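You operate a simulated robot arm through the tools that you are given. There is no shell and no other tool. Be economical: measure what you need, move in short steps, check, and stop when the job is done.

Carry out the task below with a simulated robot arm. There is one attempt and no reset: what you move stays moved.

JOB
Put the yellow tape roll from the top of the belt on the sample table. Then take the white bottle and put it on the hopper table. Then take the green-banded tall carton and put it on the steel table. Then fetch the white tray from the top of the belt and set it on the test table. Then take the blue reel from the top of the belt and leave it on the top of the scale plate. Then put the orange-capped filter on the green table. Keep to this order. Set down upright: white bottle, green-banded tall carton, orange-capped filter.
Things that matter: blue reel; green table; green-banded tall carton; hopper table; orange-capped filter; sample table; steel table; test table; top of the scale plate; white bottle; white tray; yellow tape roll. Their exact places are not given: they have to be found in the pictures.

It is judged by the outcome, as a careful person would: the job done as asked, and still so three seconds after it is handed in. It fails if anything else is knocked over, pushed out of place, dropped, spilled or broken.

ROBOT AND FRAMES
A 7-joint arm with a vacuum gripper on a trunk, on a base that drives. Base frame: it is fixed to the floor where the robot stands at the start and does not move with it; the origin is under the middle of the robot, x ahead of it, y to its left, z up; the surface under the hand at the start is at about z = 0.45. Lengths are in m, angles in rad, forces in N, time in s.
With the tool pointing down near the work surface it reaches from about 0.16 to 0.84 m from the robot's upright axis, wherever it stands. Its first joint turns from -2.897 to 2.897 rad. Places, roughly: blue reel (9x9x6 cm) [2.2, -0.1, 0.5]; green table [4.6, -2.8, 0.8]; green-banded tall carton (6x9x12 cm) [1.2, 0.1, 0.5]; hopper table [-1.2, 1.4, 0.8]; orange-capped filter (6x6x10 cm) [2.6, 0.1, 0.5]; sample table [0.7, -3.8, 0.8]; steel table [3.2, -2.8, 0.8]; test table [0.7, -2.9, 0.8]; top of the scale plate [-0.6, 3.1, 0.7]; white bottle (7x7x15 cm) [1.1, 0, 0.5]; white tray (22x16x4 cm) [1.4, 0, 0.5]; yellow tape roll (7x7x5 cm) [0.5, 0, 0.5]. Payload 1.88 kg.
Tool frame: the origin (TCP) lies in the middle of the cups' lips, and z points out of the cups. The gripper has 1 cup of 0.032 m across, covering 0.032 by 0.032 m (tool x, y); the bellows give 0.014 m. With the vacuum on, a cup seals on a smooth face that it is pressed against (1 to 4 N); it does not hold porous or soft things. The pull reaches 41 N.
Orientation is that of the tool frame in the base frame, as [roll, pitch, yaw] about the fixed x, y, z axes, in that order (R = Rz(yaw) Ry(pitch) Rx(roll)). With the cups facing straight down, the tool's x points along the base's -x, its y along +y and its z along -z.

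CONTROLS
- The arm moves only by the tool servo_tool. Its argument "deltas" is text: rows parted by semicolons, each of 6 numbers parted by spaces: the shift along the tool's x, y, z in m, then the turn, a rotation vector about the tool's x, y, z in rad. In form: tx ty tz ax ay az; .... A call has 1 to 12 rows; each row shifts and turns the commanded pose from where the row before left it, along the tool's axes as they then stand. "vacuum" is the vacuum: 1 switches it on, 0 off, set as the call begins (left out, the last holds). Each row takes 0.2 s and may step no farther than 0.05 m and 0.15 rad from the row before; otherwise, or with a gripper value out of range, the whole call is refused. Where a pose cannot be reached the arm comes as near as it can. A force on the tool above 40 N (or 10 N above the force at the start of the call, whichever is more), or a blocked arm, ends the call early, and 0.2 s more pass. The pull builds up within a second once a cup has sealed. Time passes only in rows, and 0.2 s behind the last, so rows that do not move give it time. It gives the time, the measured TCP pose, the force on the tool (base axes) and the pull of the vacuum at its end, in the units of the frame above (readings bear some noise), with the torque about the TCP (base axes, N m) and any sound that the robot's microphone picked up, and new pictures: "views" is both (left out), scene, wrist or none.
- Cameras (640 x 400 px; columns grow to the right, rows downward): "scene" is now at [0.0148, 0.1574, 1.3085]; the picture's right is [-0.09, -1.00, 0.00], its down [-0.79, 0.07, -0.61] and it looks along [0.61, -0.06, -0.79] (base axes); focal length 264 px, centre (320, 200). "wrist" rides on the gripper at [0.082, 0.014, -0.216] in the tool frame; the picture's right is [-0.17, 0.99, 0.00], its down [-0.91, -0.15, -0.37] and it looks along [-0.37, -0.06, 0.93] (tool axes); focal length 243 px, centre (320, 200).
- move_column(by): slides the trunk up (or, below 0, down) by that many m; the arm and the scene camera ride with it, the base frame stays. It gives what a move gives, with no picture.
- roll_base(legs): drives the robot by 1 to 6 legs, each [ahead, left, turn to the left] in m, m and rad, along the robot's own axes; the way and the turn of a leg run together, so that a leg with both is an arc; at most 1.5 m and 3.142 rad a leg. The arm and the cameras ride along, it lands a little off, and it stops where it bumps. It gives what a move gives, and a new picture of the scene camera.
- head_to(pan, tilt): turns the head with the scene camera to pan (to the left, within 2.705 rad either way) and tilt (down, from -0.506 to 1.204), counted from straight ahead of the robot. It gives what a move gives, and a new picture of the scene camera.
- locate(camera, pixels): there is no depth. For up to 12 entries [column, row, z] of the newest picture of that camera ("zoom" is the newest enlarged one), the place [x, y] in the base frame at which the ray of that pixel passes the height z, good to about 0.003 m. The clock stands still meanwhile.
- enlarge(camera, box): a new picture of the part [left, top, right, bottom] of that camera's present view, enlarged. The clock stands still meanwhile.
- job_done(): hands the job in; it is judged then, once.

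Keep the steps short. Do not move on a guess: measure, check each grasp and each placing, and mend mistakes. In all there are 124 turns and 260 pictures (those below and enlarged ones count). Leave the vacuum off and the arm clear of the work at the hand-in unless told otherwise, and finish with a single line.

The tools are called after "Request:" as a command line: name --argument value ..., lists and objects as JSON in quotes. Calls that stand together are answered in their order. servo_tool: Moves the arm, as the interface text tells. Its arguments: {"type":"object","properties":{"deltas":{"type":"string"},"vacuum":{"type":"number"},"views":{"type":"string","enum":["both","scene","wrist","none"]}},"required":["deltas"]} The other tools are called the same way: move_column (by) slides the trunk up or down; roll_base (legs) drives the base; head_to (pan, tilt) turns the head that bears the scene camera; locate (camera, pixels) gives the place at which the rays of pixels pass given heights; enlarge (camera, box) takes an enlarged picture of a part of a camera's view; job_done () hands the job in.

At the start:

```text
time_s: 0.0
position: [0.533, 0.183, 0.7696]
tool_rot: [3.141, -0.001, -3.141]
force: [0.1, -0.3, -1.0]
moment: [-0.01, 0.0, -0.05]
pull: 0.0
trunk travel left (down, up): [-0.275, 0.315]
robot x, y, heading: [-0.0007, 0.0009, -0.001]
head pan, tilt: [-0.093, 0.909]
```

scene: 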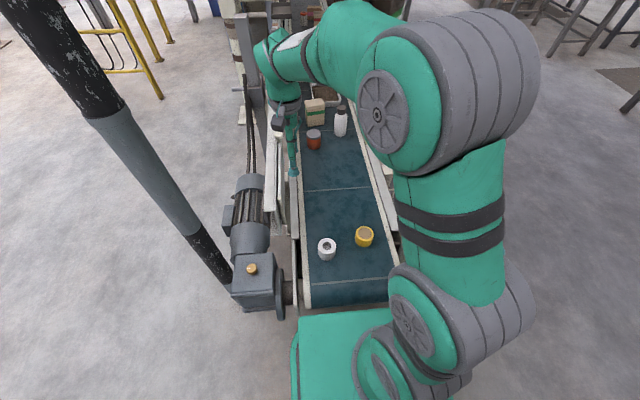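
wrist: 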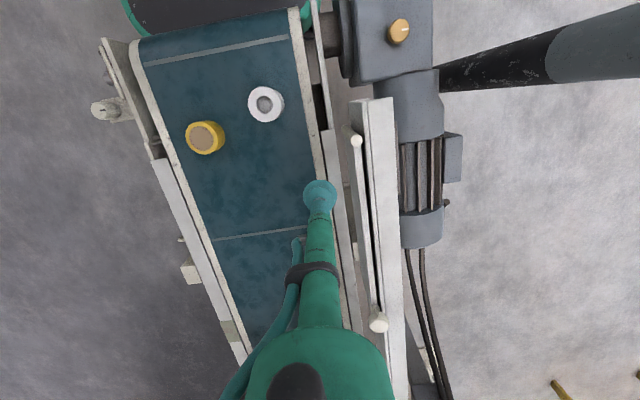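

I see the yellow roll at scene (364,236) and a white ring beside it. I'll enlarge both and measure.

Request:
enlarge --camera "wrist" --box '[160, 60, 320, 180]'

Request:
enlarge --camera "scene" --box '[270, 80, 400, 270]'

Request:
locate --camera "wrist" --pixels '[[201, 136, 0.5], [207, 138, 0.45], [265, 103, 0.5], [320, 200, 0.45]]'

Request:
locate --camera "scene" --pixels '[[364, 232, 0.5], [327, 244, 0.5], [341, 110, 0.6], [315, 101, 0.57], [314, 132, 0.5]]'

Request:
head_to --pan 0 --tilt 0.3

Request:
head_to --pan -1.3 --tilt 0.4

Request:
head_to --pan 1.8 --tilt 0.4

```text
3.33 times, centred on (240, 120) of wrist
```

zoom: 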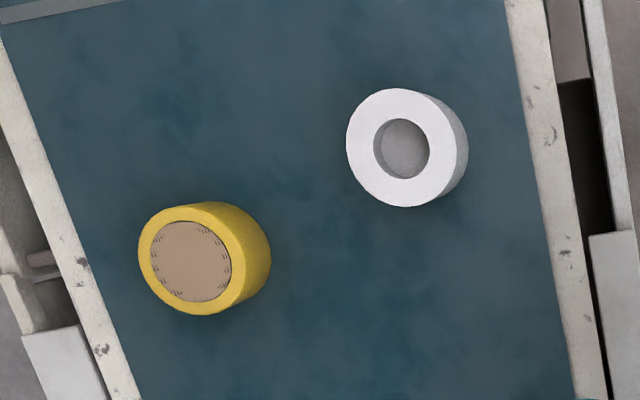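

```text
2.11 times, centred on (335, 175) of scene
```

zoom: 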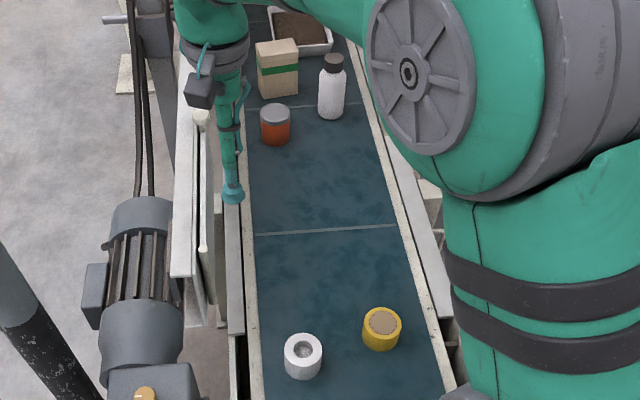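

```text
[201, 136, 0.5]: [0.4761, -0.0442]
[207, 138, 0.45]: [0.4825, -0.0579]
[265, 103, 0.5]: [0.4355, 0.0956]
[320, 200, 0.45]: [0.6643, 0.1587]
```

```text
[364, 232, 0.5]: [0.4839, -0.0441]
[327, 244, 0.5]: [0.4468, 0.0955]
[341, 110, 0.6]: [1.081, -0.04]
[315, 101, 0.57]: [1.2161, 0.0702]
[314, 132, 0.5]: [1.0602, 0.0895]
```

```text
time_s: 1.0
position: [0.534, 0.1816, 0.7702]
tool_rot: [3.14, 0.001, 3.141]
force: [0.4, -0.2, 0.1]
moment: [-0.01, 0.03, 0.03]
pull: 0.1
trunk travel left (down, up): [-0.275, 0.315]
robot x, y, heading: [-0.0025, 0.0004, 0.0]
head pan, tilt: [0.0, 0.3]
```

scene: 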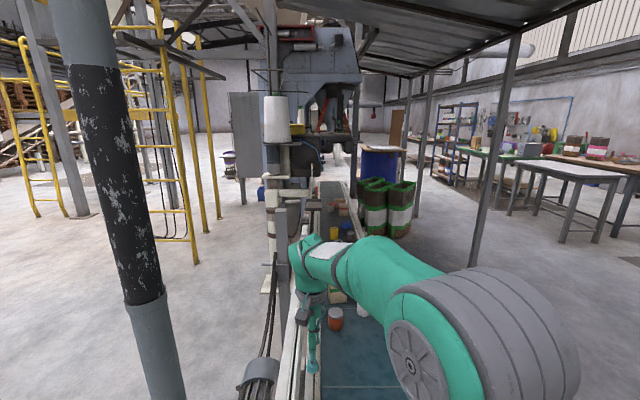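

```text
time_s: 2.5
position: [0.5333, 0.1812, 0.7697]
tool_rot: [-3.141, -0.002, 3.141]
force: [0.2, -0.1, 0.0]
moment: [0.02, 0.02, -0.01]
pull: 0.1
trunk travel left (down, up): [-0.275, 0.315]
robot x, y, heading: [-0.0003, 0.0017, 0.002]
head pan, tilt: [-1.3, 0.4]
```

scene: 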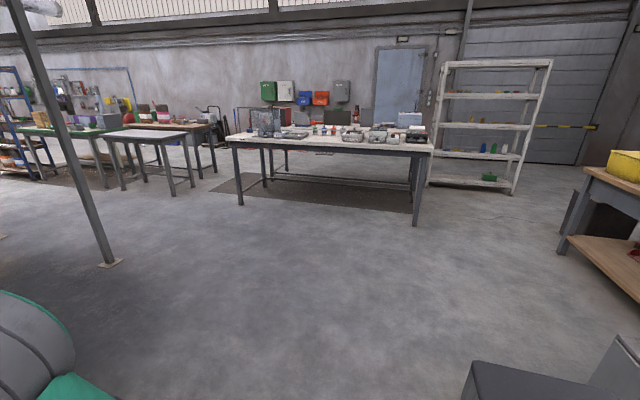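

```text
time_s: 5.2
position: [0.5346, 0.1824, 0.7708]
tool_rot: [3.141, 0.001, 3.141]
force: [-0.3, 0.1, -0.3]
moment: [-0.01, 0.0, -0.02]
pull: 0.1
trunk travel left (down, up): [-0.275, 0.315]
robot x, y, heading: [0.0026, -0.0014, -0.001]
head pan, tilt: [1.799, 0.4]
```

scene: 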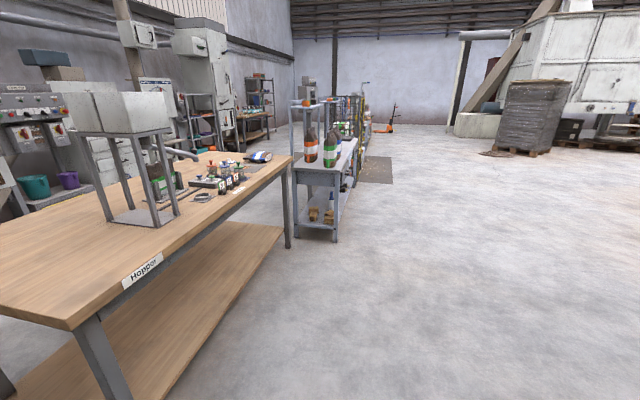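

The roll's tan core disc sits at about (0.479,-0.044) with its top near z 0.50. I'll move above it, lower to z≈0.56, then look.

Request:
servo_tool --deltas "0.0108 -0.0452 0 0 0 0;0.0108 -0.0452 0 0 0 0;0.0108 -0.0452 0 0 0 0;0.0108 -0.0452 0 0 0 0;0.0108 -0.0452 0 0 0 0;0 0 0.05 0 0 0;0 0 0.05 0 0 0;0 0 0.05 0 0 0;0 0 0.05 0 0 0;0 0 0 0 0 0" --views "wrist"

```text
time_s: 7.3
position: [0.4812, -0.0433, 0.5706]
tool_rot: [-3.14, 0.001, 3.141]
force: [-0.3, -0.2, -0.7]
moment: [-0.02, 0.0, 0.0]
pull: 0.0
trunk travel left (down, up): [-0.275, 0.315]
robot x, y, heading: [0.0014, -0.0038, 0.0]
head pan, tilt: [1.799, 0.4]
```

wrist: 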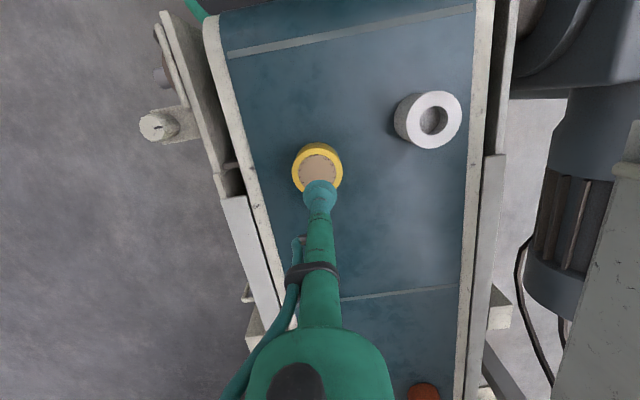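

Request:
locate --camera "wrist" --pixels '[[318, 168, 0.5], [317, 143, 0.5], [343, 168, 0.5], [292, 168, 0.5]]'

```text
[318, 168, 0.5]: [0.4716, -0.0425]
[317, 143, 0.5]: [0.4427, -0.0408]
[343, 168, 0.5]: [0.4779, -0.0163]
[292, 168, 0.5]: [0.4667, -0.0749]
```

The TCP is about 6 mm ahead of the disc's centre. I'll shift back, turn the vacuum on and press down gently.

Request:
servo_tool --deltas "0.006 -0.001 0.03 0 0 0;0 0 0.025 0 0 0;0 0 0.007 0 0 0;0 0 0.004 0 0 0;0 0 0.004 0 0 0;0 0 0.003 0 0 0;0 0 0 0 0 0;0 0 0 0 0 0" --vacuum 1 --views "wrist"

```text
time_s: 9.2
position: [0.4742, -0.045, 0.4969]
tool_rot: [-3.141, -0.001, -3.141]
force: [1.1, -0.7, 0.0]
moment: [0.03, 0.0, 0.0]
pull: 41.3
trunk travel left (down, up): [-0.275, 0.315]
robot x, y, heading: [-0.0, -0.0032, 0.004]
head pan, tilt: [1.799, 0.4]
```

wrist: 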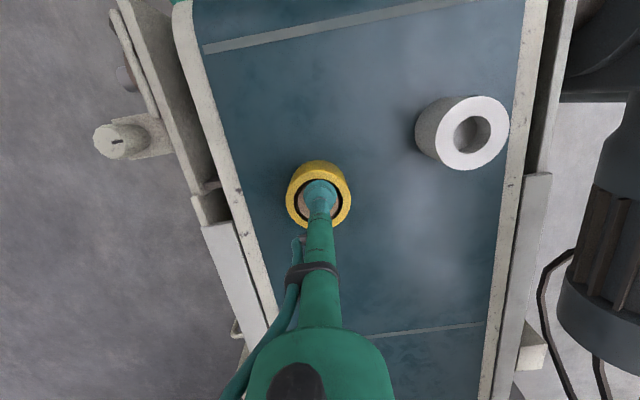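

Pull is 41 N, so it has sealed. I'll lift it, raise the trunk and look toward the right side.

Request:
servo_tool --deltas "0 0 -0.03 0 0 0;0 0 -0.05 0 0 0;0 0 -0.05 0 0 0;0 0 -0.05 0 0 0;0.03 0 -0.03 0 0 0;0.03 0 0 0 0 0;0.03 0 0 0 0 0" --views "wrist"

Request:
move_column --by 0.3

Request:
head_to --pan -1.57 --tilt 0.3

Request:
enlarge --camera "scene" --box '[60, 60, 380, 260]'

```text
time_s: 10.8
position: [0.3846, -0.0442, 0.7073]
tool_rot: [3.141, -0.002, -3.141]
force: [-0.2, -0.1, -1.2]
moment: [0.01, 0.0, -0.01]
pull: 40.7
trunk travel left (down, up): [-0.275, 0.315]
robot x, y, heading: [-0.0016, 0.0005, -0.0]
head pan, tilt: [1.799, 0.4]
```

wrist: 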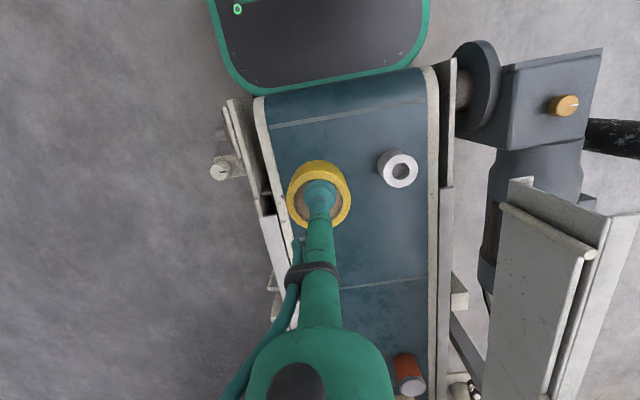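

```text
time_s: 13.8
position: [0.3848, -0.0451, 1.0066]
tool_rot: [3.141, 0.0, -3.14]
force: [-0.3, -0.4, -0.1]
moment: [0.02, -0.01, -0.02]
pull: 40.1
trunk travel left (down, up): [-0.575, 0.015]
robot x, y, heading: [0.0003, -0.0057, 0.003]
head pan, tilt: [1.799, 0.4]
```

```text
time_s: 16.6
position: [0.3836, -0.0448, 1.0065]
tool_rot: [-3.14, 0.001, 3.141]
force: [0.4, -0.2, -1.4]
moment: [-0.06, -0.01, 0.02]
pull: 40.8
trunk travel left (down, up): [-0.575, 0.015]
robot x, y, heading: [-0.0009, 0.001, 0.001]
head pan, tilt: [-1.571, 0.3]
```

scene: 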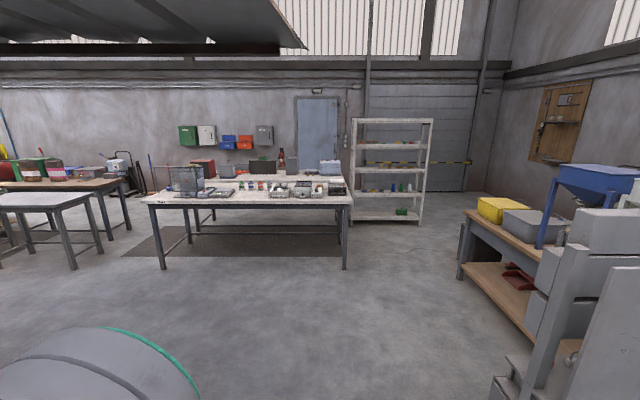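

```text
2.00 times, centred on (220, 160) of scene
```

zoom: 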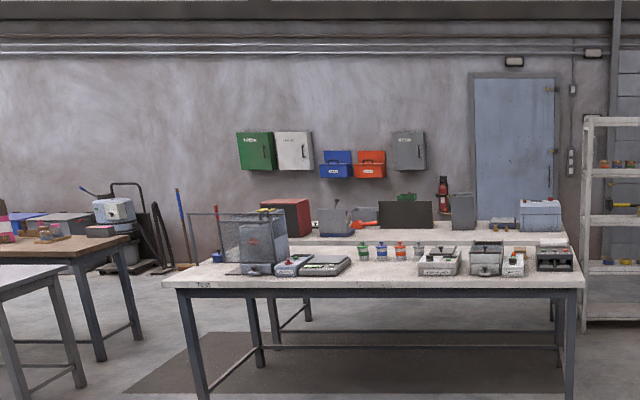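

Two benches one behind the other: "Test" in front, presumably "Sample" behind. I'll measure their corners.

Request:
locate --camera "scene" --pixels '[[143, 200, 0.8], [352, 200, 0.8], [160, 193, 0.8], [344, 175, 0.8], [343, 180, 0.8], [215, 178, 0.8], [164, 268, 0], [344, 268, 0], [2, 208, 0.8], [82, 207, 0.8]]'

```text
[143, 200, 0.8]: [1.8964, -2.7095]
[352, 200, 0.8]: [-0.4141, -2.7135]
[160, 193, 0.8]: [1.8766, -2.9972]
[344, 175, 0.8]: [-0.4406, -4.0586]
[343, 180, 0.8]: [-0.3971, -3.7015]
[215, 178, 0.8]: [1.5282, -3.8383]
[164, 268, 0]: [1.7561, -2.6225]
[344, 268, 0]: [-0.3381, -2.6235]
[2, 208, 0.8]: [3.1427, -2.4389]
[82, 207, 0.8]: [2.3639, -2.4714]
```

I'll measure the obstacles on the right side before driving.

Request:
locate --camera "scene" --pixels '[[490, 398, 0], [460, 278, 0], [464, 212, 0.8], [420, 222, 0], [352, 224, 0], [512, 355, 0.2], [585, 205, 1.0]]'

Request:
head_to --pan -2.4 --tilt 0.5

```text
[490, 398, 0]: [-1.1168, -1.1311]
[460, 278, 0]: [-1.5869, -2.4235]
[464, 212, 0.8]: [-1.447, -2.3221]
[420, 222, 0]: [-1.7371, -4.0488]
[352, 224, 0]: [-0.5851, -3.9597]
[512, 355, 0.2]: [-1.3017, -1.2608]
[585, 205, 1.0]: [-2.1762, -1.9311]
```

```text
time_s: 17.8
position: [0.385, -0.0445, 1.0082]
tool_rot: [3.141, 0.0, -3.141]
force: [-0.1, 0.4, -1.4]
moment: [-0.03, 0.04, -0.02]
pull: 40.6
trunk travel left (down, up): [-0.575, 0.015]
robot x, y, heading: [-0.0001, -0.0032, 0.005]
head pan, tilt: [-2.4, 0.499]
```

scene: 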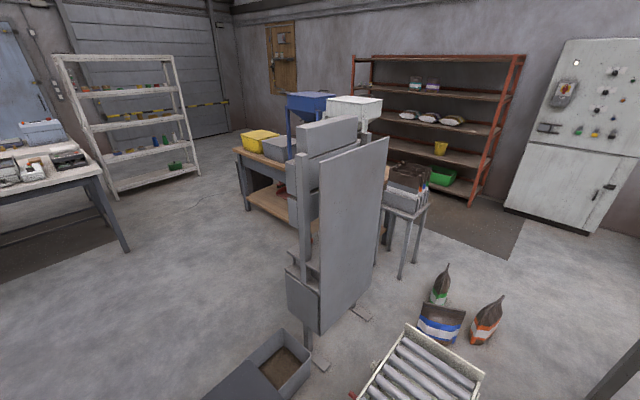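

The way down x≈0 is clear. I'll back off a little, slide right, turn to face the benches and look.

Request:
head_to --pan -0.3 --tilt 0.55

Request:
roll_base --legs '[[-0.06, 0, 0], [0, -1.2, 0], [0, 0, -1.571], [0.65, 0, 0]]'

```text
time_s: 19.8
position: [0.3848, -0.0443, 1.0073]
tool_rot: [3.141, 0.0, -3.14]
force: [0.5, 0.6, -1.0]
moment: [0.03, -0.02, 0.01]
pull: 41.0
trunk travel left (down, up): [-0.575, 0.015]
robot x, y, heading: [0.0021, 0.0002, -0.002]
head pan, tilt: [-0.3, 0.55]
```

scene: 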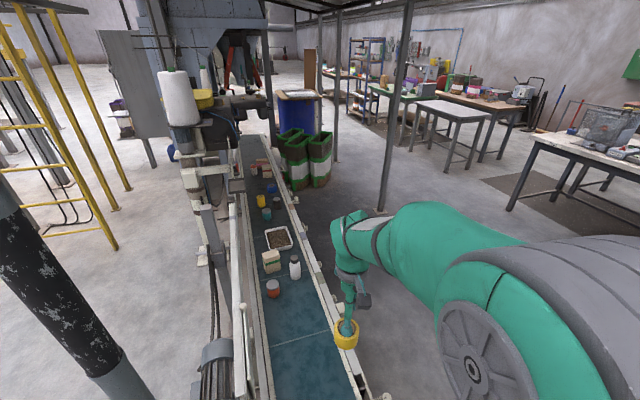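

```text
time_s: 33.5
position: [-0.1078, -2.2341, 1.0074]
tool_rot: [-3.14, 0.0, 1.567]
force: [0.1, 0.3, -0.9]
moment: [-0.04, 0.03, 0.0]
pull: 41.0
trunk travel left (down, up): [-0.575, 0.015]
robot x, y, heading: [-0.0642, -1.8477, -1.572]
head pan, tilt: [-0.3, 0.55]
```

scene: 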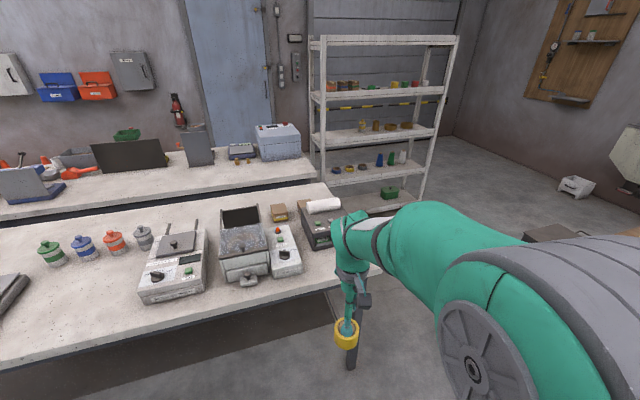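

The sample bench has free surface in front of the blue box, around pixel (290,172). I'll measure it.

Request:
locate --camera "scene" --pixels '[[318, 178, 0.8], [313, 158, 0.8], [258, 164, 0.8], [240, 190, 0.8], [290, 170, 0.8], [325, 184, 0.8], [385, 268, 0.8], [200, 185, 0.8], [350, 365, 0]]'

Request:
enlarge --camera "scene" --box '[140, 100, 400, 290]'

```text
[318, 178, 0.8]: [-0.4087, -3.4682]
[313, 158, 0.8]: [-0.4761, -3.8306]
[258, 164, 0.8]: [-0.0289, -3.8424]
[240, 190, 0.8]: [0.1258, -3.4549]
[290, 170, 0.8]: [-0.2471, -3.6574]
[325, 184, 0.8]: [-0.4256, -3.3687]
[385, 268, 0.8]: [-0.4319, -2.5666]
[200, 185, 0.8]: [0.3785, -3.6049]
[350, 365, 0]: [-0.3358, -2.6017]
```

```text
2.11 times, centred on (270, 195) of scene
```

zoom: 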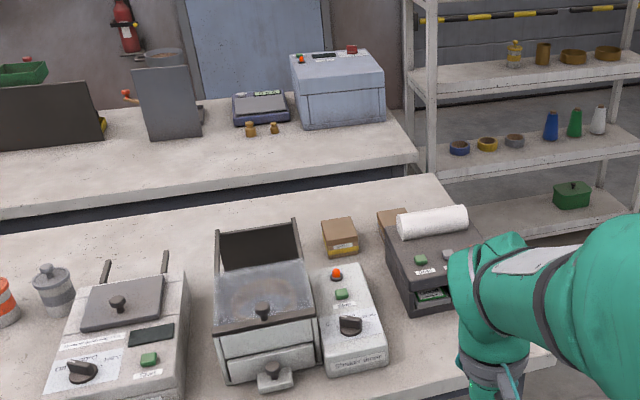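

I'll slide right to x≈-0.88 and drive into the gap between the bench ends and the wood table, in short legs.

Request:
roll_base --legs '[[0, -0.83, 0], [0.6, 0, 0], [0.7, 0, 0]]'

```text
time_s: 44.3
position: [-0.931, -3.5251, 1.0078]
tool_rot: [3.141, 0.0, 1.572]
force: [0.4, -0.1, -0.8]
moment: [0.03, -0.03, 0.0]
pull: 40.7
trunk travel left (down, up): [-0.575, 0.015]
robot x, y, heading: [-0.8842, -3.1387, -1.568]
head pan, tilt: [-0.3, 0.55]
```

scene: 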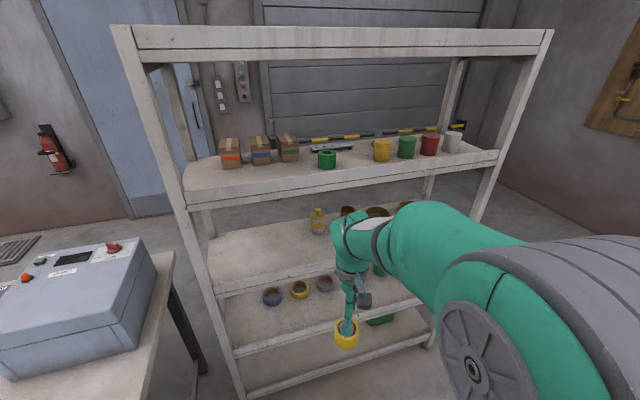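

Head to the left to watch. Then the arm goes sideways over the sample table's right end.

Request:
head_to --pan 0.75 --tilt 0.85

Request:
servo_tool --deltas "-0.0075 0.047 0 0 0 0;-0.0075 0.047 0 0 0 0;-0.0075 0.047 0 0 0 0;-0.0075 0.047 0 0 0 0;-0.0075 0.047 0 0 0 0;-0.0075 0.047 0 0 0 0;-0.0075 0.047 0 0 0 0;-0.0075 0.047 0 0 0 0;-0.0075 0.047 0 0 0 0;-0.0075 0.047 0 0 0 0;0 0.047 0 0 0 0;0 0.047 0 0 0 0"

```text
time_s: 45.6
position: [-0.9306, -3.525, 1.0069]
tool_rot: [3.14, -0.002, 1.572]
force: [-0.2, 0.0, -1.1]
moment: [0.01, 0.02, 0.01]
pull: 40.7
trunk travel left (down, up): [-0.575, 0.015]
robot x, y, heading: [-0.8838, -3.1385, -1.575]
head pan, tilt: [0.75, 0.85]
```

scene: 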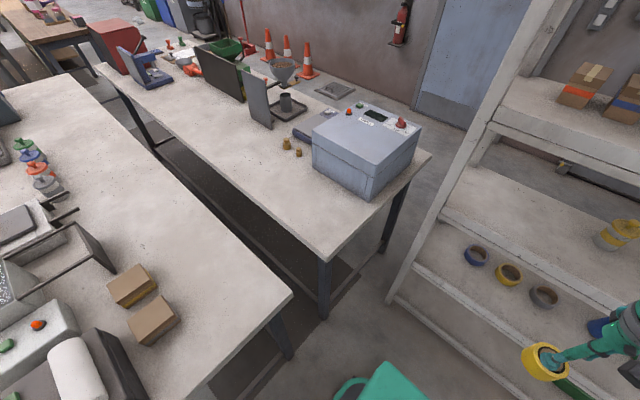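

```text
time_s: 48.2
position: [-0.3666, -3.5999, 1.0063]
tool_rot: [3.141, 0.0, 1.571]
force: [-0.3, 0.8, -0.6]
moment: [-0.01, -0.02, 0.03]
pull: 41.1
trunk travel left (down, up): [-0.575, 0.015]
robot x, y, heading: [-0.8886, -3.1421, -1.571]
head pan, tilt: [0.75, 0.85]
```

scene: 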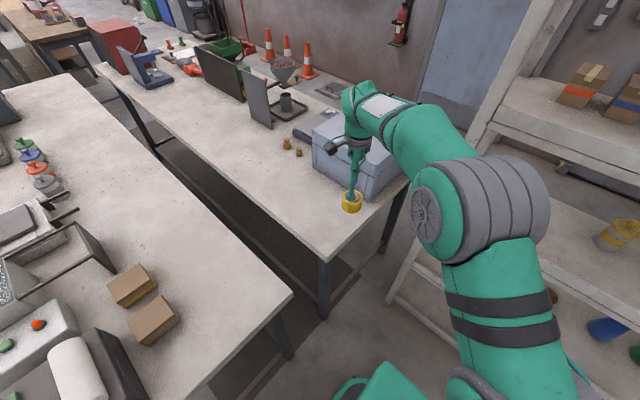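
wrist: 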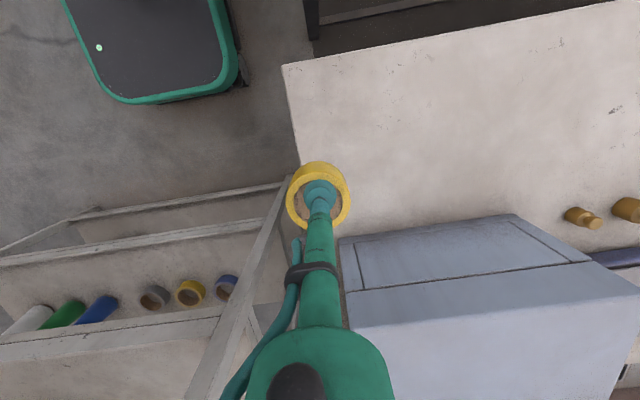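

Measure the table corner and box front from the wrist view.

Request:
locate --camera "wrist" --pixels '[[283, 65, 0.8], [300, 175, 0.8], [342, 240, 0.95], [346, 310, 0.82], [510, 30, 0.8], [590, 228, 0.8]]'

```text
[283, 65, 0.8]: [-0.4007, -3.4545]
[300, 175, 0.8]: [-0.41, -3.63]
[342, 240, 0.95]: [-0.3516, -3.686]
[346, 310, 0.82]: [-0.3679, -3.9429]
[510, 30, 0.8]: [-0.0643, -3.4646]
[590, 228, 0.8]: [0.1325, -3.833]
```

Clear spot at (-0.265,-3.565). I'll move over it and lower to about TCP z 0.87.

Request:
servo_tool --deltas "0.017 0.05 0 0 0 0;0.017 0.05 0 0 0 0;0 0 0.05 0 0 0;0 0 0.05 0 0 0;0 0 0.03 0 0 0;0 0 0 0 0 0"

```text
refused: row 1 steps farther than a row can; nothing moved
```

Request:
servo_tool --deltas "0.012 0.034 0 0 0 0;0.012 0.034 0 0 0 0;0.011 0.033 0 0 0 0;0 0 0.045 0 0 0;0 0 0.045 0 0 0;0 0 0.04 0 0 0;0 0 0 0 0 0"

```text
time_s: 49.8
position: [-0.2629, -3.5679, 0.8841]
tool_rot: [3.13, 0.007, 1.57]
force: [6.8, -2.0, 33.1]
moment: [0.1, 0.06, -0.02]
pull: 40.9
trunk travel left (down, up): [-0.575, 0.015]
robot x, y, heading: [-0.884, -3.1427, -1.572]
head pan, tilt: [0.75, 0.85]
```

scene: 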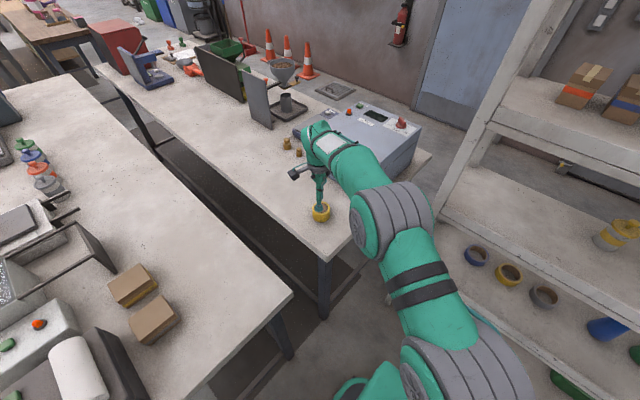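
wrist: 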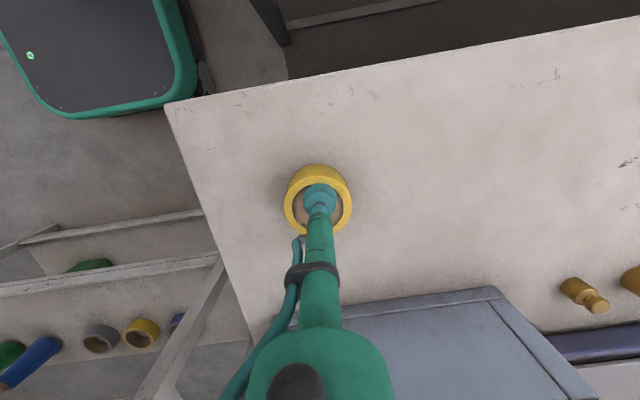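

It touched down at TCP z≈0.884, so the top is ≈0.84. Force is 33 N, so I'll ease up a little, release and withdraw.

Request:
servo_tool --deltas "0 0 -0.006 0 0 0;0 0 0 0 0 0" --views "none"

Request:
servo_tool --deltas "0 0 0 0 0 0;0 0 0 0 0 0;0 0 -0.01 0 0 0;0 0 -0.03 0 0 0;0 0 -0.05 0 0 0;0 0 -0.05 0 0 0" --vacuum 0

```text
time_s: 50.4
position: [-0.2661, -3.5654, 0.883]
tool_rot: [3.141, -0.001, 1.57]
force: [5.2, -3.9, 16.4]
moment: [-0.03, -0.14, 0.02]
pull: 40.7
trunk travel left (down, up): [-0.575, 0.015]
robot x, y, heading: [-0.8876, -3.1388, -1.568]
head pan, tilt: [0.75, 0.85]
```

```text
time_s: 51.8
position: [-0.2664, -3.5643, 1.0234]
tool_rot: [-3.141, -0.002, 1.57]
force: [-0.7, 0.6, 0.1]
moment: [0.0, 0.01, 0.01]
pull: 0.1
trunk travel left (down, up): [-0.575, 0.015]
robot x, y, heading: [-0.8861, -3.1393, -1.569]
head pan, tilt: [0.75, 0.85]
```

scene: 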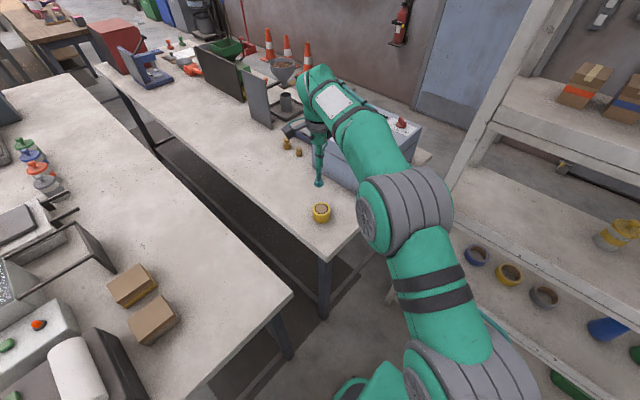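
wrist: 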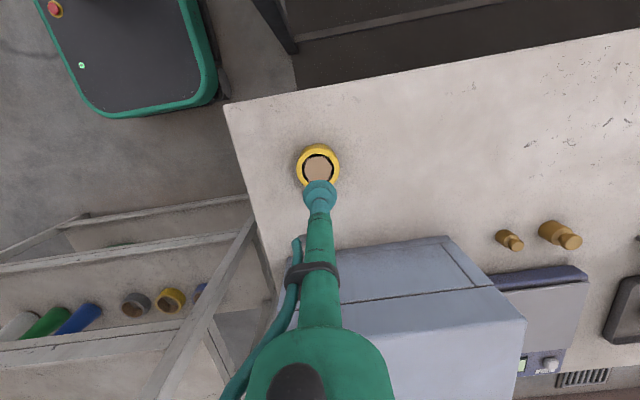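

The roll stands flat and released. I'll retract the arm to the front, then back out.

Request:
servo_tool --deltas "-0.002 -0.048 0 0 0 0;-0.002 -0.048 0 0 0 0;-0.002 -0.048 0 0 0 0;0 -0.048 0 0 0 0;0 -0.048 0 0 0 0;0.005 -0.048 0 0 0 0;0.005 -0.048 0 0 0 0;0.005 -0.048 0 0 0 0;0.005 -0.048 0 0 0 0;0.005 -0.048 0 0 0 0;0.01 -0.048 0 0 0 0;0.01 -0.048 0 0 0 0" --views "none"

Request:
head_to --pan 0 --tilt 0.7

Request:
roll_base --legs '[[-1.3, 0, 0], [0, 0.85, 0], [0, 0, 3.1416], [0, -1.1, 0]]'

```text
time_s: 54.4
position: [-0.8422, -3.5267, 1.0226]
tool_rot: [3.141, 0.0, 1.569]
force: [-0.1, 0.3, 0.3]
moment: [0.01, 0.04, -0.02]
pull: 0.1
trunk travel left (down, up): [-0.575, 0.015]
robot x, y, heading: [-0.8864, -3.1411, -1.567]
head pan, tilt: [0.75, 0.85]
```

```text
time_s: 55.5
position: [-0.8409, -3.5271, 1.0236]
tool_rot: [-3.141, 0.0, 1.572]
force: [0.5, 0.5, 0.5]
moment: [0.04, -0.04, 0.01]
pull: 0.0
trunk travel left (down, up): [-0.575, 0.015]
robot x, y, heading: [-0.8883, -3.1445, -1.574]
head pan, tilt: [0.0, 0.7]
```

scene: 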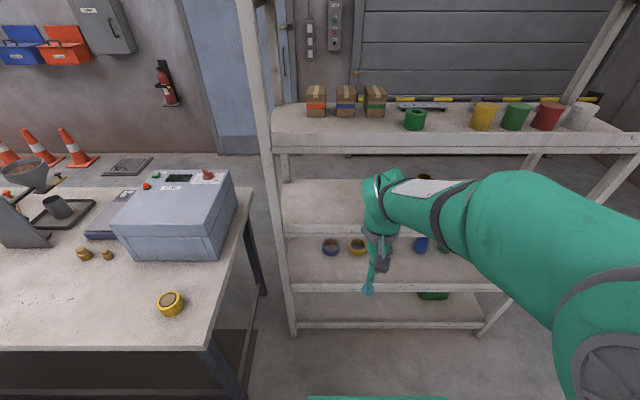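

```text
refused: 3.1416 is not a number from -3.14159 to 3.14159
```

Request:
roll_base --legs '[[-1.3, 0, 0], [0, 0.85, 0], [0, 0, 3.1415], [0, -1.1, 0]]'

```text
time_s: 78.7
position: [1.0199, -1.4534, 1.023]
tool_rot: [-3.141, 0.0, -1.565]
force: [0.2, -0.1, 0.8]
moment: [0.02, 0.0, -0.01]
pull: 0.0
trunk travel left (down, up): [-0.575, 0.015]
robot x, y, heading: [1.0681, -1.8407, 1.578]
head pan, tilt: [0.0, 0.7]
```

scene: 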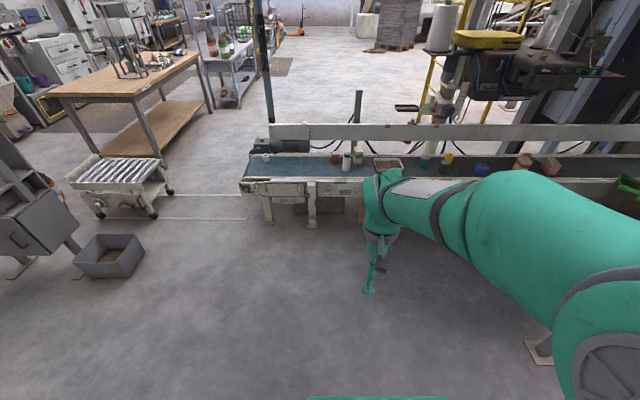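

I have a good overview now. Measure the belt's near side, the objects and the hopper table.

Request:
locate --camera "scene" --pixels '[[312, 228, 0], [345, 188, 0.45], [346, 155, 0.6], [335, 155, 0.53], [387, 165, 0.48], [62, 95, 0.84], [135, 100, 0.84], [198, 57, 0.84], [155, 215, 0], [108, 277, 0], [125, 60, 0.84]]'

Request:
enlarge --camera "scene" --box '[240, 110, 600, 240]'

```text
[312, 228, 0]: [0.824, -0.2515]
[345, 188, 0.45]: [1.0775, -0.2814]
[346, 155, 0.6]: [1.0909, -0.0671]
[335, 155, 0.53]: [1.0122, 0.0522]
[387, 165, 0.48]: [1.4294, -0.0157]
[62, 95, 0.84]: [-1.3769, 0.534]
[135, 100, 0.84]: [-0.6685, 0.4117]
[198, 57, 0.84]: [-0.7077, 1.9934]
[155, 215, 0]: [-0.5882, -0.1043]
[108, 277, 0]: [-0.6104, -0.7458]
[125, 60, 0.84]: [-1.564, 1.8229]
```

```text
1.78 times, centred on (420, 175) of scene
```

zoom: 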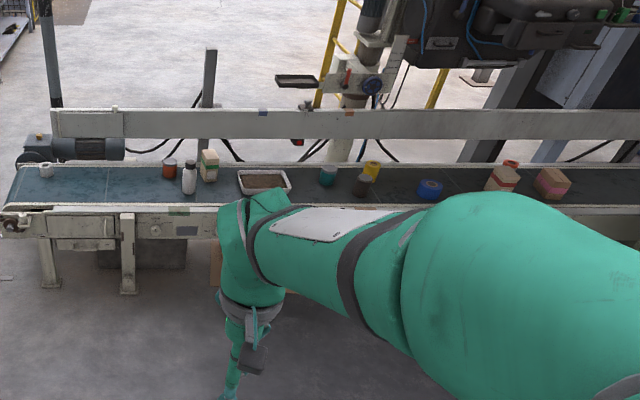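

Drive ahead to stand beside the belt, lower the trunk, and look at the objects.

Request:
roll_base --legs '[[1.12, 0, 0]]'

Request:
move_column --by -0.25

Request:
head_to --pan -0.1 --tilt 0.8

```text
time_s: 84.4
position: [1.0179, -0.3284, 1.0227]
tool_rot: [-3.14, -0.002, -1.569]
force: [-0.3, -0.3, -0.9]
moment: [-0.03, -0.01, -0.01]
pull: 0.2
trunk travel left (down, up): [-0.575, 0.015]
robot x, y, heading: [1.059, -0.7117, 1.575]
head pan, tilt: [0.0, 0.7]
```

scene: 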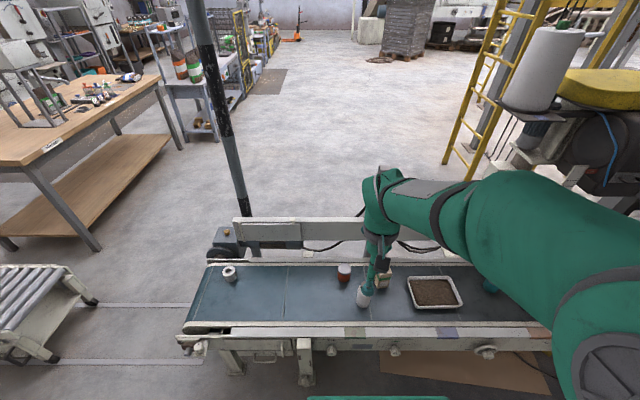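

```text
time_s: 87.0
position: [1.0185, -0.3273, 0.7733]
tool_rot: [-3.142, 0.0, -1.568]
force: [0.3, -0.7, 0.2]
moment: [-0.03, 0.01, 0.02]
pull: 0.0
trunk travel left (down, up): [-0.325, 0.265]
robot x, y, heading: [1.065, -0.7126, 1.573]
head pan, tilt: [0.0, 0.7]
```

```text
time_s: 87.7
position: [1.0185, -0.3269, 0.7718]
tool_rot: [3.141, 0.0, -1.57]
force: [0.7, 0.5, 0.7]
moment: [0.02, 0.04, 0.01]
pull: 0.0
trunk travel left (down, up): [-0.325, 0.265]
robot x, y, heading: [1.0602, -0.7126, 1.567]
head pan, tilt: [-0.099, 0.799]
```

scene: 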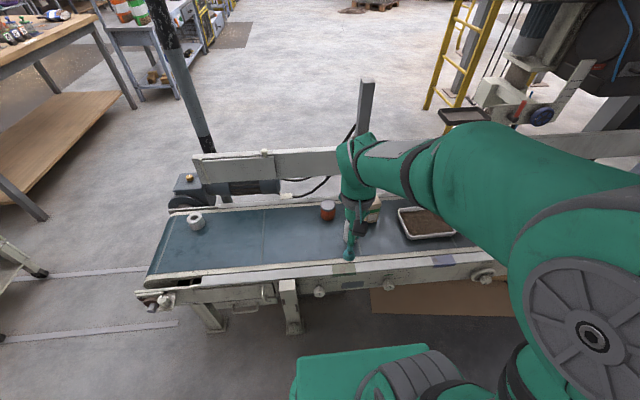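

The bottle is hidden by the arm. I'll move the arm forward a bit at this height and use the wrist view.

Request:
servo_tool --deltas "-0.045 -0.012 0 0 0 0;-0.045 -0.012 0 0 0 0;-0.045 -0.012 0 0 0 0;0 0 0 0 0 0"

```text
time_s: 88.7
position: [1.0535, -0.194, 0.7719]
tool_rot: [3.141, 0.002, -1.569]
force: [0.6, -0.1, 0.2]
moment: [-0.03, 0.02, 0.0]
pull: 0.1
trunk travel left (down, up): [-0.325, 0.265]
robot x, y, heading: [1.061, -0.7139, 1.573]
head pan, tilt: [-0.099, 0.799]
```

scene: 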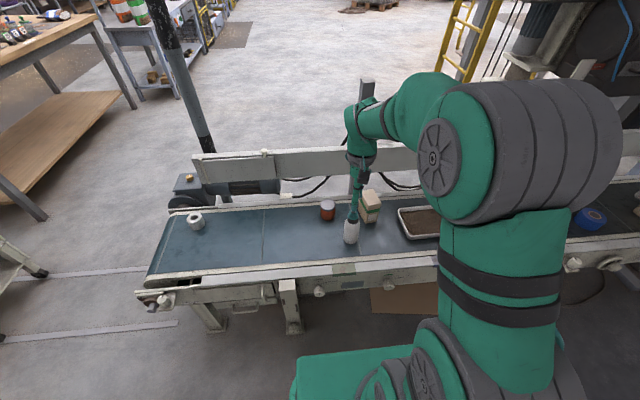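
wrist: 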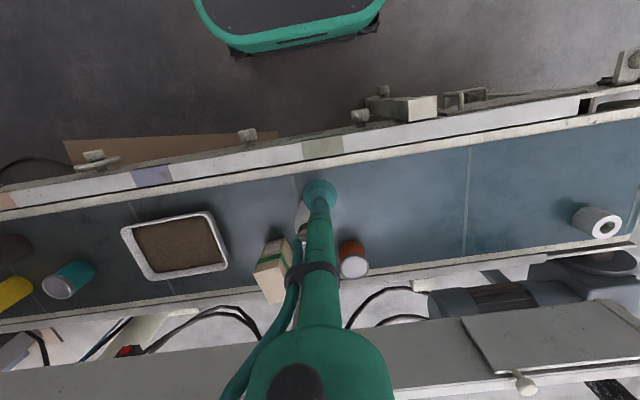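

The bottle hides behind the tool. I'll move the TCP past it at the same height so the wrist camera sees its cap.

Request:
servo_tool --deltas "-0.045 0 0 0 0 0;-0.045 0 0 0 0 0;-0.045 0 0 0 0 0;-0.045 0 0 0 0 0;0 0 0 0 0 0" --views "wrist"

Request:
enlarge --camera "wrist" --box '[200, 100, 400, 225]'

```text
time_s: 89.9
position: [1.0548, -0.0114, 0.7734]
tool_rot: [3.14, -0.002, -1.569]
force: [0.9, -0.5, -0.6]
moment: [-0.04, 0.03, 0.0]
pull: 0.2
trunk travel left (down, up): [-0.325, 0.265]
robot x, y, heading: [1.0663, -0.713, 1.571]
head pan, tilt: [-0.099, 0.799]
```

wrist: 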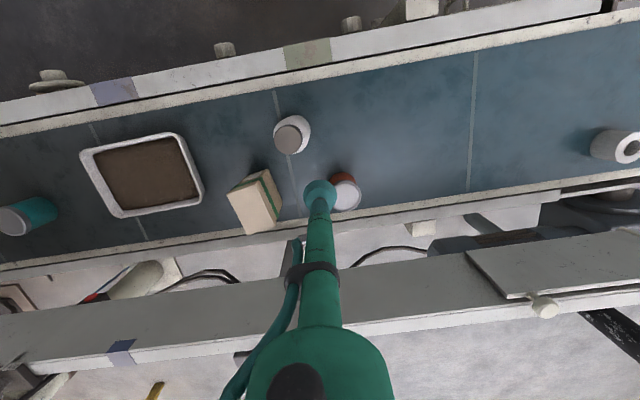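

```text
3.20 times, centred on (300, 162) of wrist
```

zoom: 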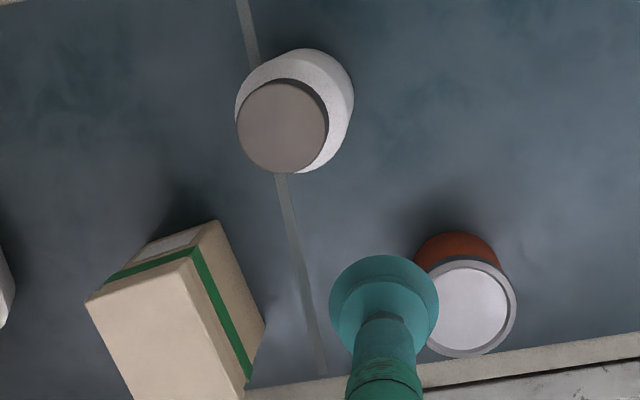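

Locate the cap centre (zoom 282,127), carton top and tray rim.

Request:
locate --camera "zoom" --pixels '[[282, 127, 0.6], [236, 127, 0.6], [328, 127, 0.6], [86, 302, 0.57], [192, 258, 0.57], [243, 383, 0.57]]'

Request:
locate --camera "wrist" --pixels '[[80, 152, 0.49], [180, 135, 0.49], [203, 198, 0.49], [121, 217, 0.49]]'

```text
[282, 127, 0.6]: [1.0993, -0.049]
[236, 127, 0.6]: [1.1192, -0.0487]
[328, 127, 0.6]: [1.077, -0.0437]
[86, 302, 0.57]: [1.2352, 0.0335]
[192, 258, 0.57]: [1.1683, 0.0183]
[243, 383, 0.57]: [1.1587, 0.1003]
```

```text
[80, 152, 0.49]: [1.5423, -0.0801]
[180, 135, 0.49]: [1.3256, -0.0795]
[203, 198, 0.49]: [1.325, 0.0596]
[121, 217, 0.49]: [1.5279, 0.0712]
```

Cap at (1.098,-0.047). I'll move above it, down to about z 0.625, and check.

Request:
servo_tool --deltas "0.018 -0.022 0 0 0 0;0.018 -0.021 0 0 0 0;0 0 0.05 0 0 0;0 0 0.05 0 0 0;0 0 0.043 0 0 0;0 0 0 0 0 0" --views "wrist"

Request:
enlarge --camera "wrist" --box '[240, 120, 400, 220]'

```text
time_s: 91.3
position: [1.0979, -0.0483, 0.6297]
tool_rot: [-3.141, -0.001, -1.568]
force: [0.1, 0.1, 0.1]
moment: [0.0, 0.0, 0.02]
pull: 0.1
trunk travel left (down, up): [-0.325, 0.265]
robot x, y, heading: [1.0628, -0.7106, 1.571]
head pan, tilt: [-0.099, 0.799]
```

wrist: 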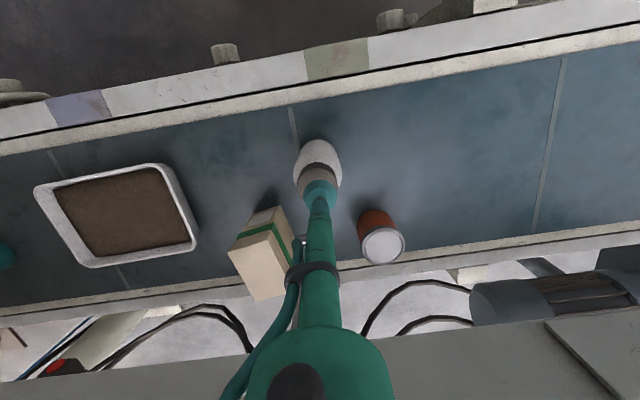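

```text
4.00 times, centred on (320, 170) of wrist
```

zoom: 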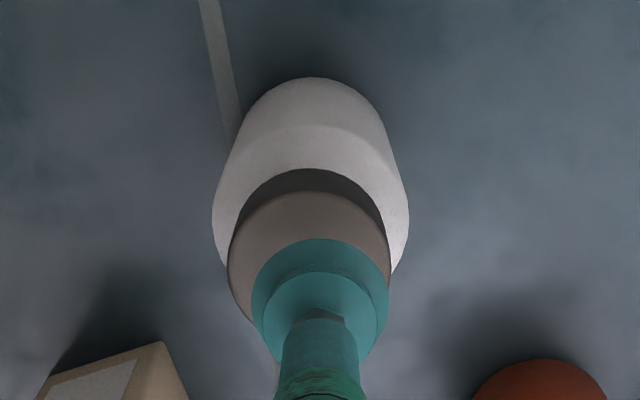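

The cup is nearly centred, so I nudge it 2.5 mm. Vacuum on and press gently.

Request:
servo_tool --deltas "0 -0.0025 0.012 0 0 0;0 0 0.008 0 0 0;0 0 0.004 0 0 0;0 0 0.004 0 0 0;0 0 0.004 0 0 0;0 0 0.003 0 0 0;0 0 0 0 0 0;0 0 0 0 0 0" --vacuum 1 --views "none"

```text
time_s: 93.1
position: [1.0996, -0.0482, 0.5964]
tool_rot: [3.141, 0.005, -1.571]
force: [0.3, -4.6, 29.0]
moment: [0.28, 0.03, -0.01]
pull: 40.3
trunk travel left (down, up): [-0.325, 0.265]
robot x, y, heading: [1.0621, -0.7128, 1.57]
head pan, tilt: [-0.099, 0.799]
```

Sealed at 40 N. Lift straight up.

Request:
servo_tool --deltas "0 0 -0.02 0 0 0;0 0 -0.04 0 0 0;0 0 -0.045 0 0 0;0 0 -0.045 0 0 0;0 0 -0.045 0 0 0;0 0 -0.045 0 0 0;0.02 0 -0.02 0 0 0;0 0 0 0 0 0" --views "wrist"

Request:
move_column --by 0.26

Request:
head_to --pan 0.9 --tilt 0.5

```text
time_s: 94.9
position: [1.0994, -0.0695, 0.8538]
tool_rot: [-3.141, 0.0, -1.568]
force: [0.2, 0.0, -2.9]
moment: [-0.03, -0.01, -0.01]
pull: 41.1
trunk travel left (down, up): [-0.325, 0.265]
robot x, y, heading: [1.0616, -0.7134, 1.574]
head pan, tilt: [-0.099, 0.799]
```

wrist: 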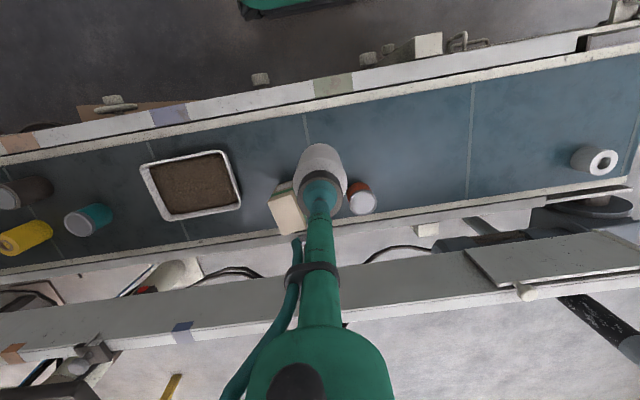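

```text
time_s: 97.5
position: [1.1002, -0.0693, 1.1142]
tool_rot: [-3.142, 0.0, -1.569]
force: [-0.3, 0.2, -3.2]
moment: [-0.03, -0.02, 0.02]
pull: 40.2
trunk travel left (down, up): [-0.585, 0.005]
robot x, y, heading: [1.0659, -0.7127, 1.568]
head pan, tilt: [-0.099, 0.799]
```

```text
time_s: 98.8
position: [1.0997, -0.0685, 1.1138]
tool_rot: [3.14, 0.001, -1.569]
force: [-0.3, 0.4, -2.8]
moment: [-0.02, 0.02, -0.03]
pull: 40.8
trunk travel left (down, up): [-0.585, 0.005]
robot x, y, heading: [1.0589, -0.7163, 1.571]
head pan, tilt: [0.901, 0.499]
```

scene: 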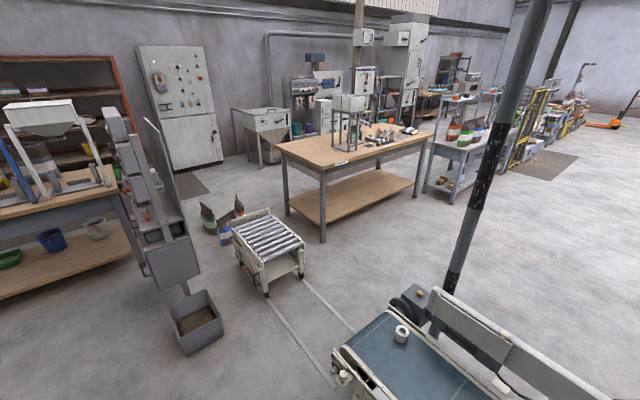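

Measure the obstacles between here and the hopper table.

Request:
locate --camera "scene" --pixels '[[450, 285, 0], [404, 298, 0.3], [335, 345, 0.45], [266, 293, 0], [302, 275, 0], [322, 240, 0], [322, 175, 0.84], [430, 138, 0.84], [277, 145, 0.84], [437, 290, 0], [440, 190, 0]]'

Request:
enlarge --camera "scene" --box '[260, 80, 440, 200]'

```text
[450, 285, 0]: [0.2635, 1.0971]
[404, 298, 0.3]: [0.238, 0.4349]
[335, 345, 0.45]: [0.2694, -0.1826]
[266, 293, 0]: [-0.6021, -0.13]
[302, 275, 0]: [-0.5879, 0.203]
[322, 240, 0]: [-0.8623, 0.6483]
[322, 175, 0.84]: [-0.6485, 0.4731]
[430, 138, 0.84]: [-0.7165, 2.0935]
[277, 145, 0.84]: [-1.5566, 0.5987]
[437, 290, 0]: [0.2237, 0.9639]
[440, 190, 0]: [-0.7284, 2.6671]
```

```text
3.33 times, centred on (350, 140) of scene
```

zoom: 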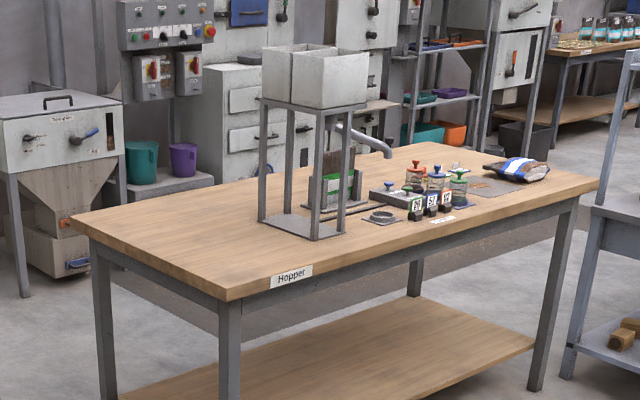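

The "Hopper" label confirms it. The near right corner is free. I'll check the bin's extent, then retract the arm a bit.

Request:
locate --camera "scene" --pixels '[[222, 330, 0], [186, 355, 0], [222, 320, 0.15], [332, 144, 0.84], [356, 151, 0.84], [175, 310, 0]]'

Request:
servo_tool --deltas "0.04 0 0 0 0 0;0.04 0 0 0 0 0;0.04 0 0 0 0 0;0.04 0 0 0 0 0;0.03 0 0 0 0 0" --views "none"

```text
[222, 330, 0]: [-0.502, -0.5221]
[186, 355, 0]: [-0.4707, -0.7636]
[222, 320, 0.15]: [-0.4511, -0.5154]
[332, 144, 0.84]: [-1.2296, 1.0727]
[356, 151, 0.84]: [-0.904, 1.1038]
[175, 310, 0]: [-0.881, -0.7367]
```

```text
time_s: 100.0
position: [1.1, -0.2591, 1.1141]
tool_rot: [3.141, 0.0, -1.569]
force: [-0.3, -0.9, -2.1]
moment: [-0.05, 0.01, -0.02]
pull: 40.9
trunk travel left (down, up): [-0.585, 0.005]
robot x, y, heading: [1.0632, -0.7149, 1.576]
head pan, tilt: [0.901, 0.499]
```

The corridor is about 0.72 m wide, so I'll check the base's own size by looking down.

Request:
head_to --pan 0.6 --tilt 1.204

```text
time_s: 101.1
position: [1.0998, -0.2589, 1.1145]
tool_rot: [3.14, -0.001, -1.568]
force: [0.3, 0.4, -2.7]
moment: [0.0, -0.02, -0.02]
pull: 40.2
trunk travel left (down, up): [-0.585, 0.005]
robot x, y, heading: [1.0623, -0.7132, 1.57]
head pan, tilt: [0.6, 1.201]
```

scene: 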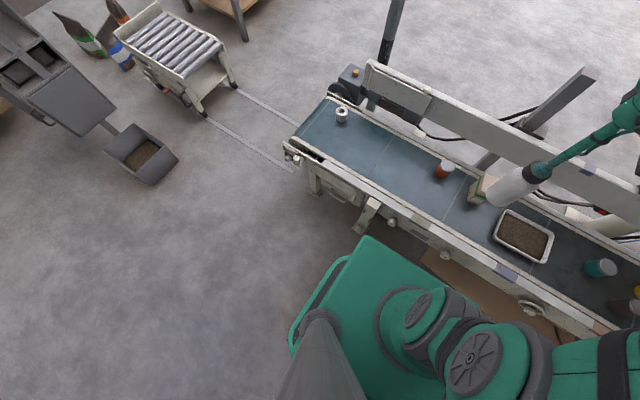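

Request:
locate --camera "scene" --pixels '[[366, 237, 0.4], [345, 258, 0.4], [290, 345, 0.4], [345, 258, 0.2], [290, 345, 0.2], [366, 237, 0.2]]'

```text
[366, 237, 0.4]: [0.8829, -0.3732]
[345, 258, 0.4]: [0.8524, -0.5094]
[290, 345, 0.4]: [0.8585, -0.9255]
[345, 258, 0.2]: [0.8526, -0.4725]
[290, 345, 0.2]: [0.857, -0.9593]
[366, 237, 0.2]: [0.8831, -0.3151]
```

The base is only about 0.42 m wide, so it passes easily. Drive: slide left, ahead, slide left.

Request:
head_to --pan 0.9 --tilt 0.6

Request:
roll_base --legs '[[0, 1.14, 0], [0.92, 0, 0], [0, 0.12, 0]]'

```text
time_s: 102.1
position: [1.0993, -0.259, 1.1141]
tool_rot: [-3.141, -0.001, -1.57]
force: [-0.1, 0.5, -3.0]
moment: [0.01, 0.01, 0.01]
pull: 40.4
trunk travel left (down, up): [-0.585, 0.005]
robot x, y, heading: [1.0676, -0.7147, 1.574]
head pan, tilt: [0.901, 0.6]
```

scene: 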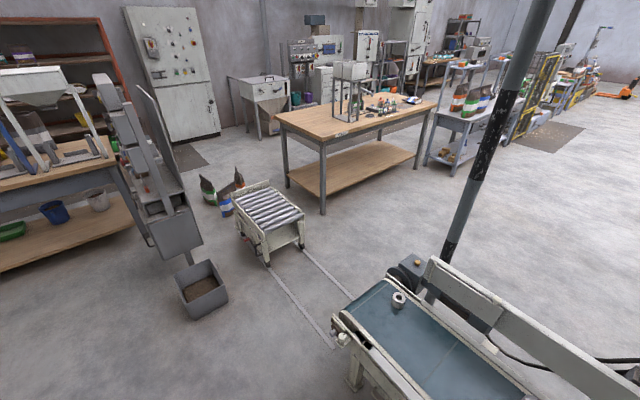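

```text
time_s: 113.1
position: [-0.1557, 0.6546, 1.1152]
tool_rot: [3.141, -0.001, -1.572]
force: [-0.1, -0.3, -3.6]
moment: [0.0, 0.01, 0.0]
pull: 40.6
trunk travel left (down, up): [-0.585, 0.005]
robot x, y, heading: [-0.1933, 0.1984, 1.569]
head pan, tilt: [0.901, 0.6]
```

scene: 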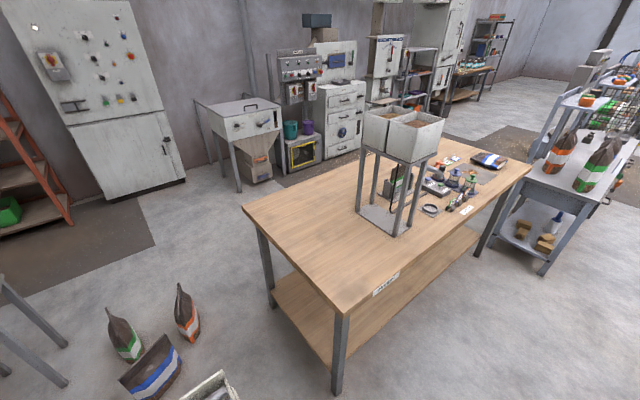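

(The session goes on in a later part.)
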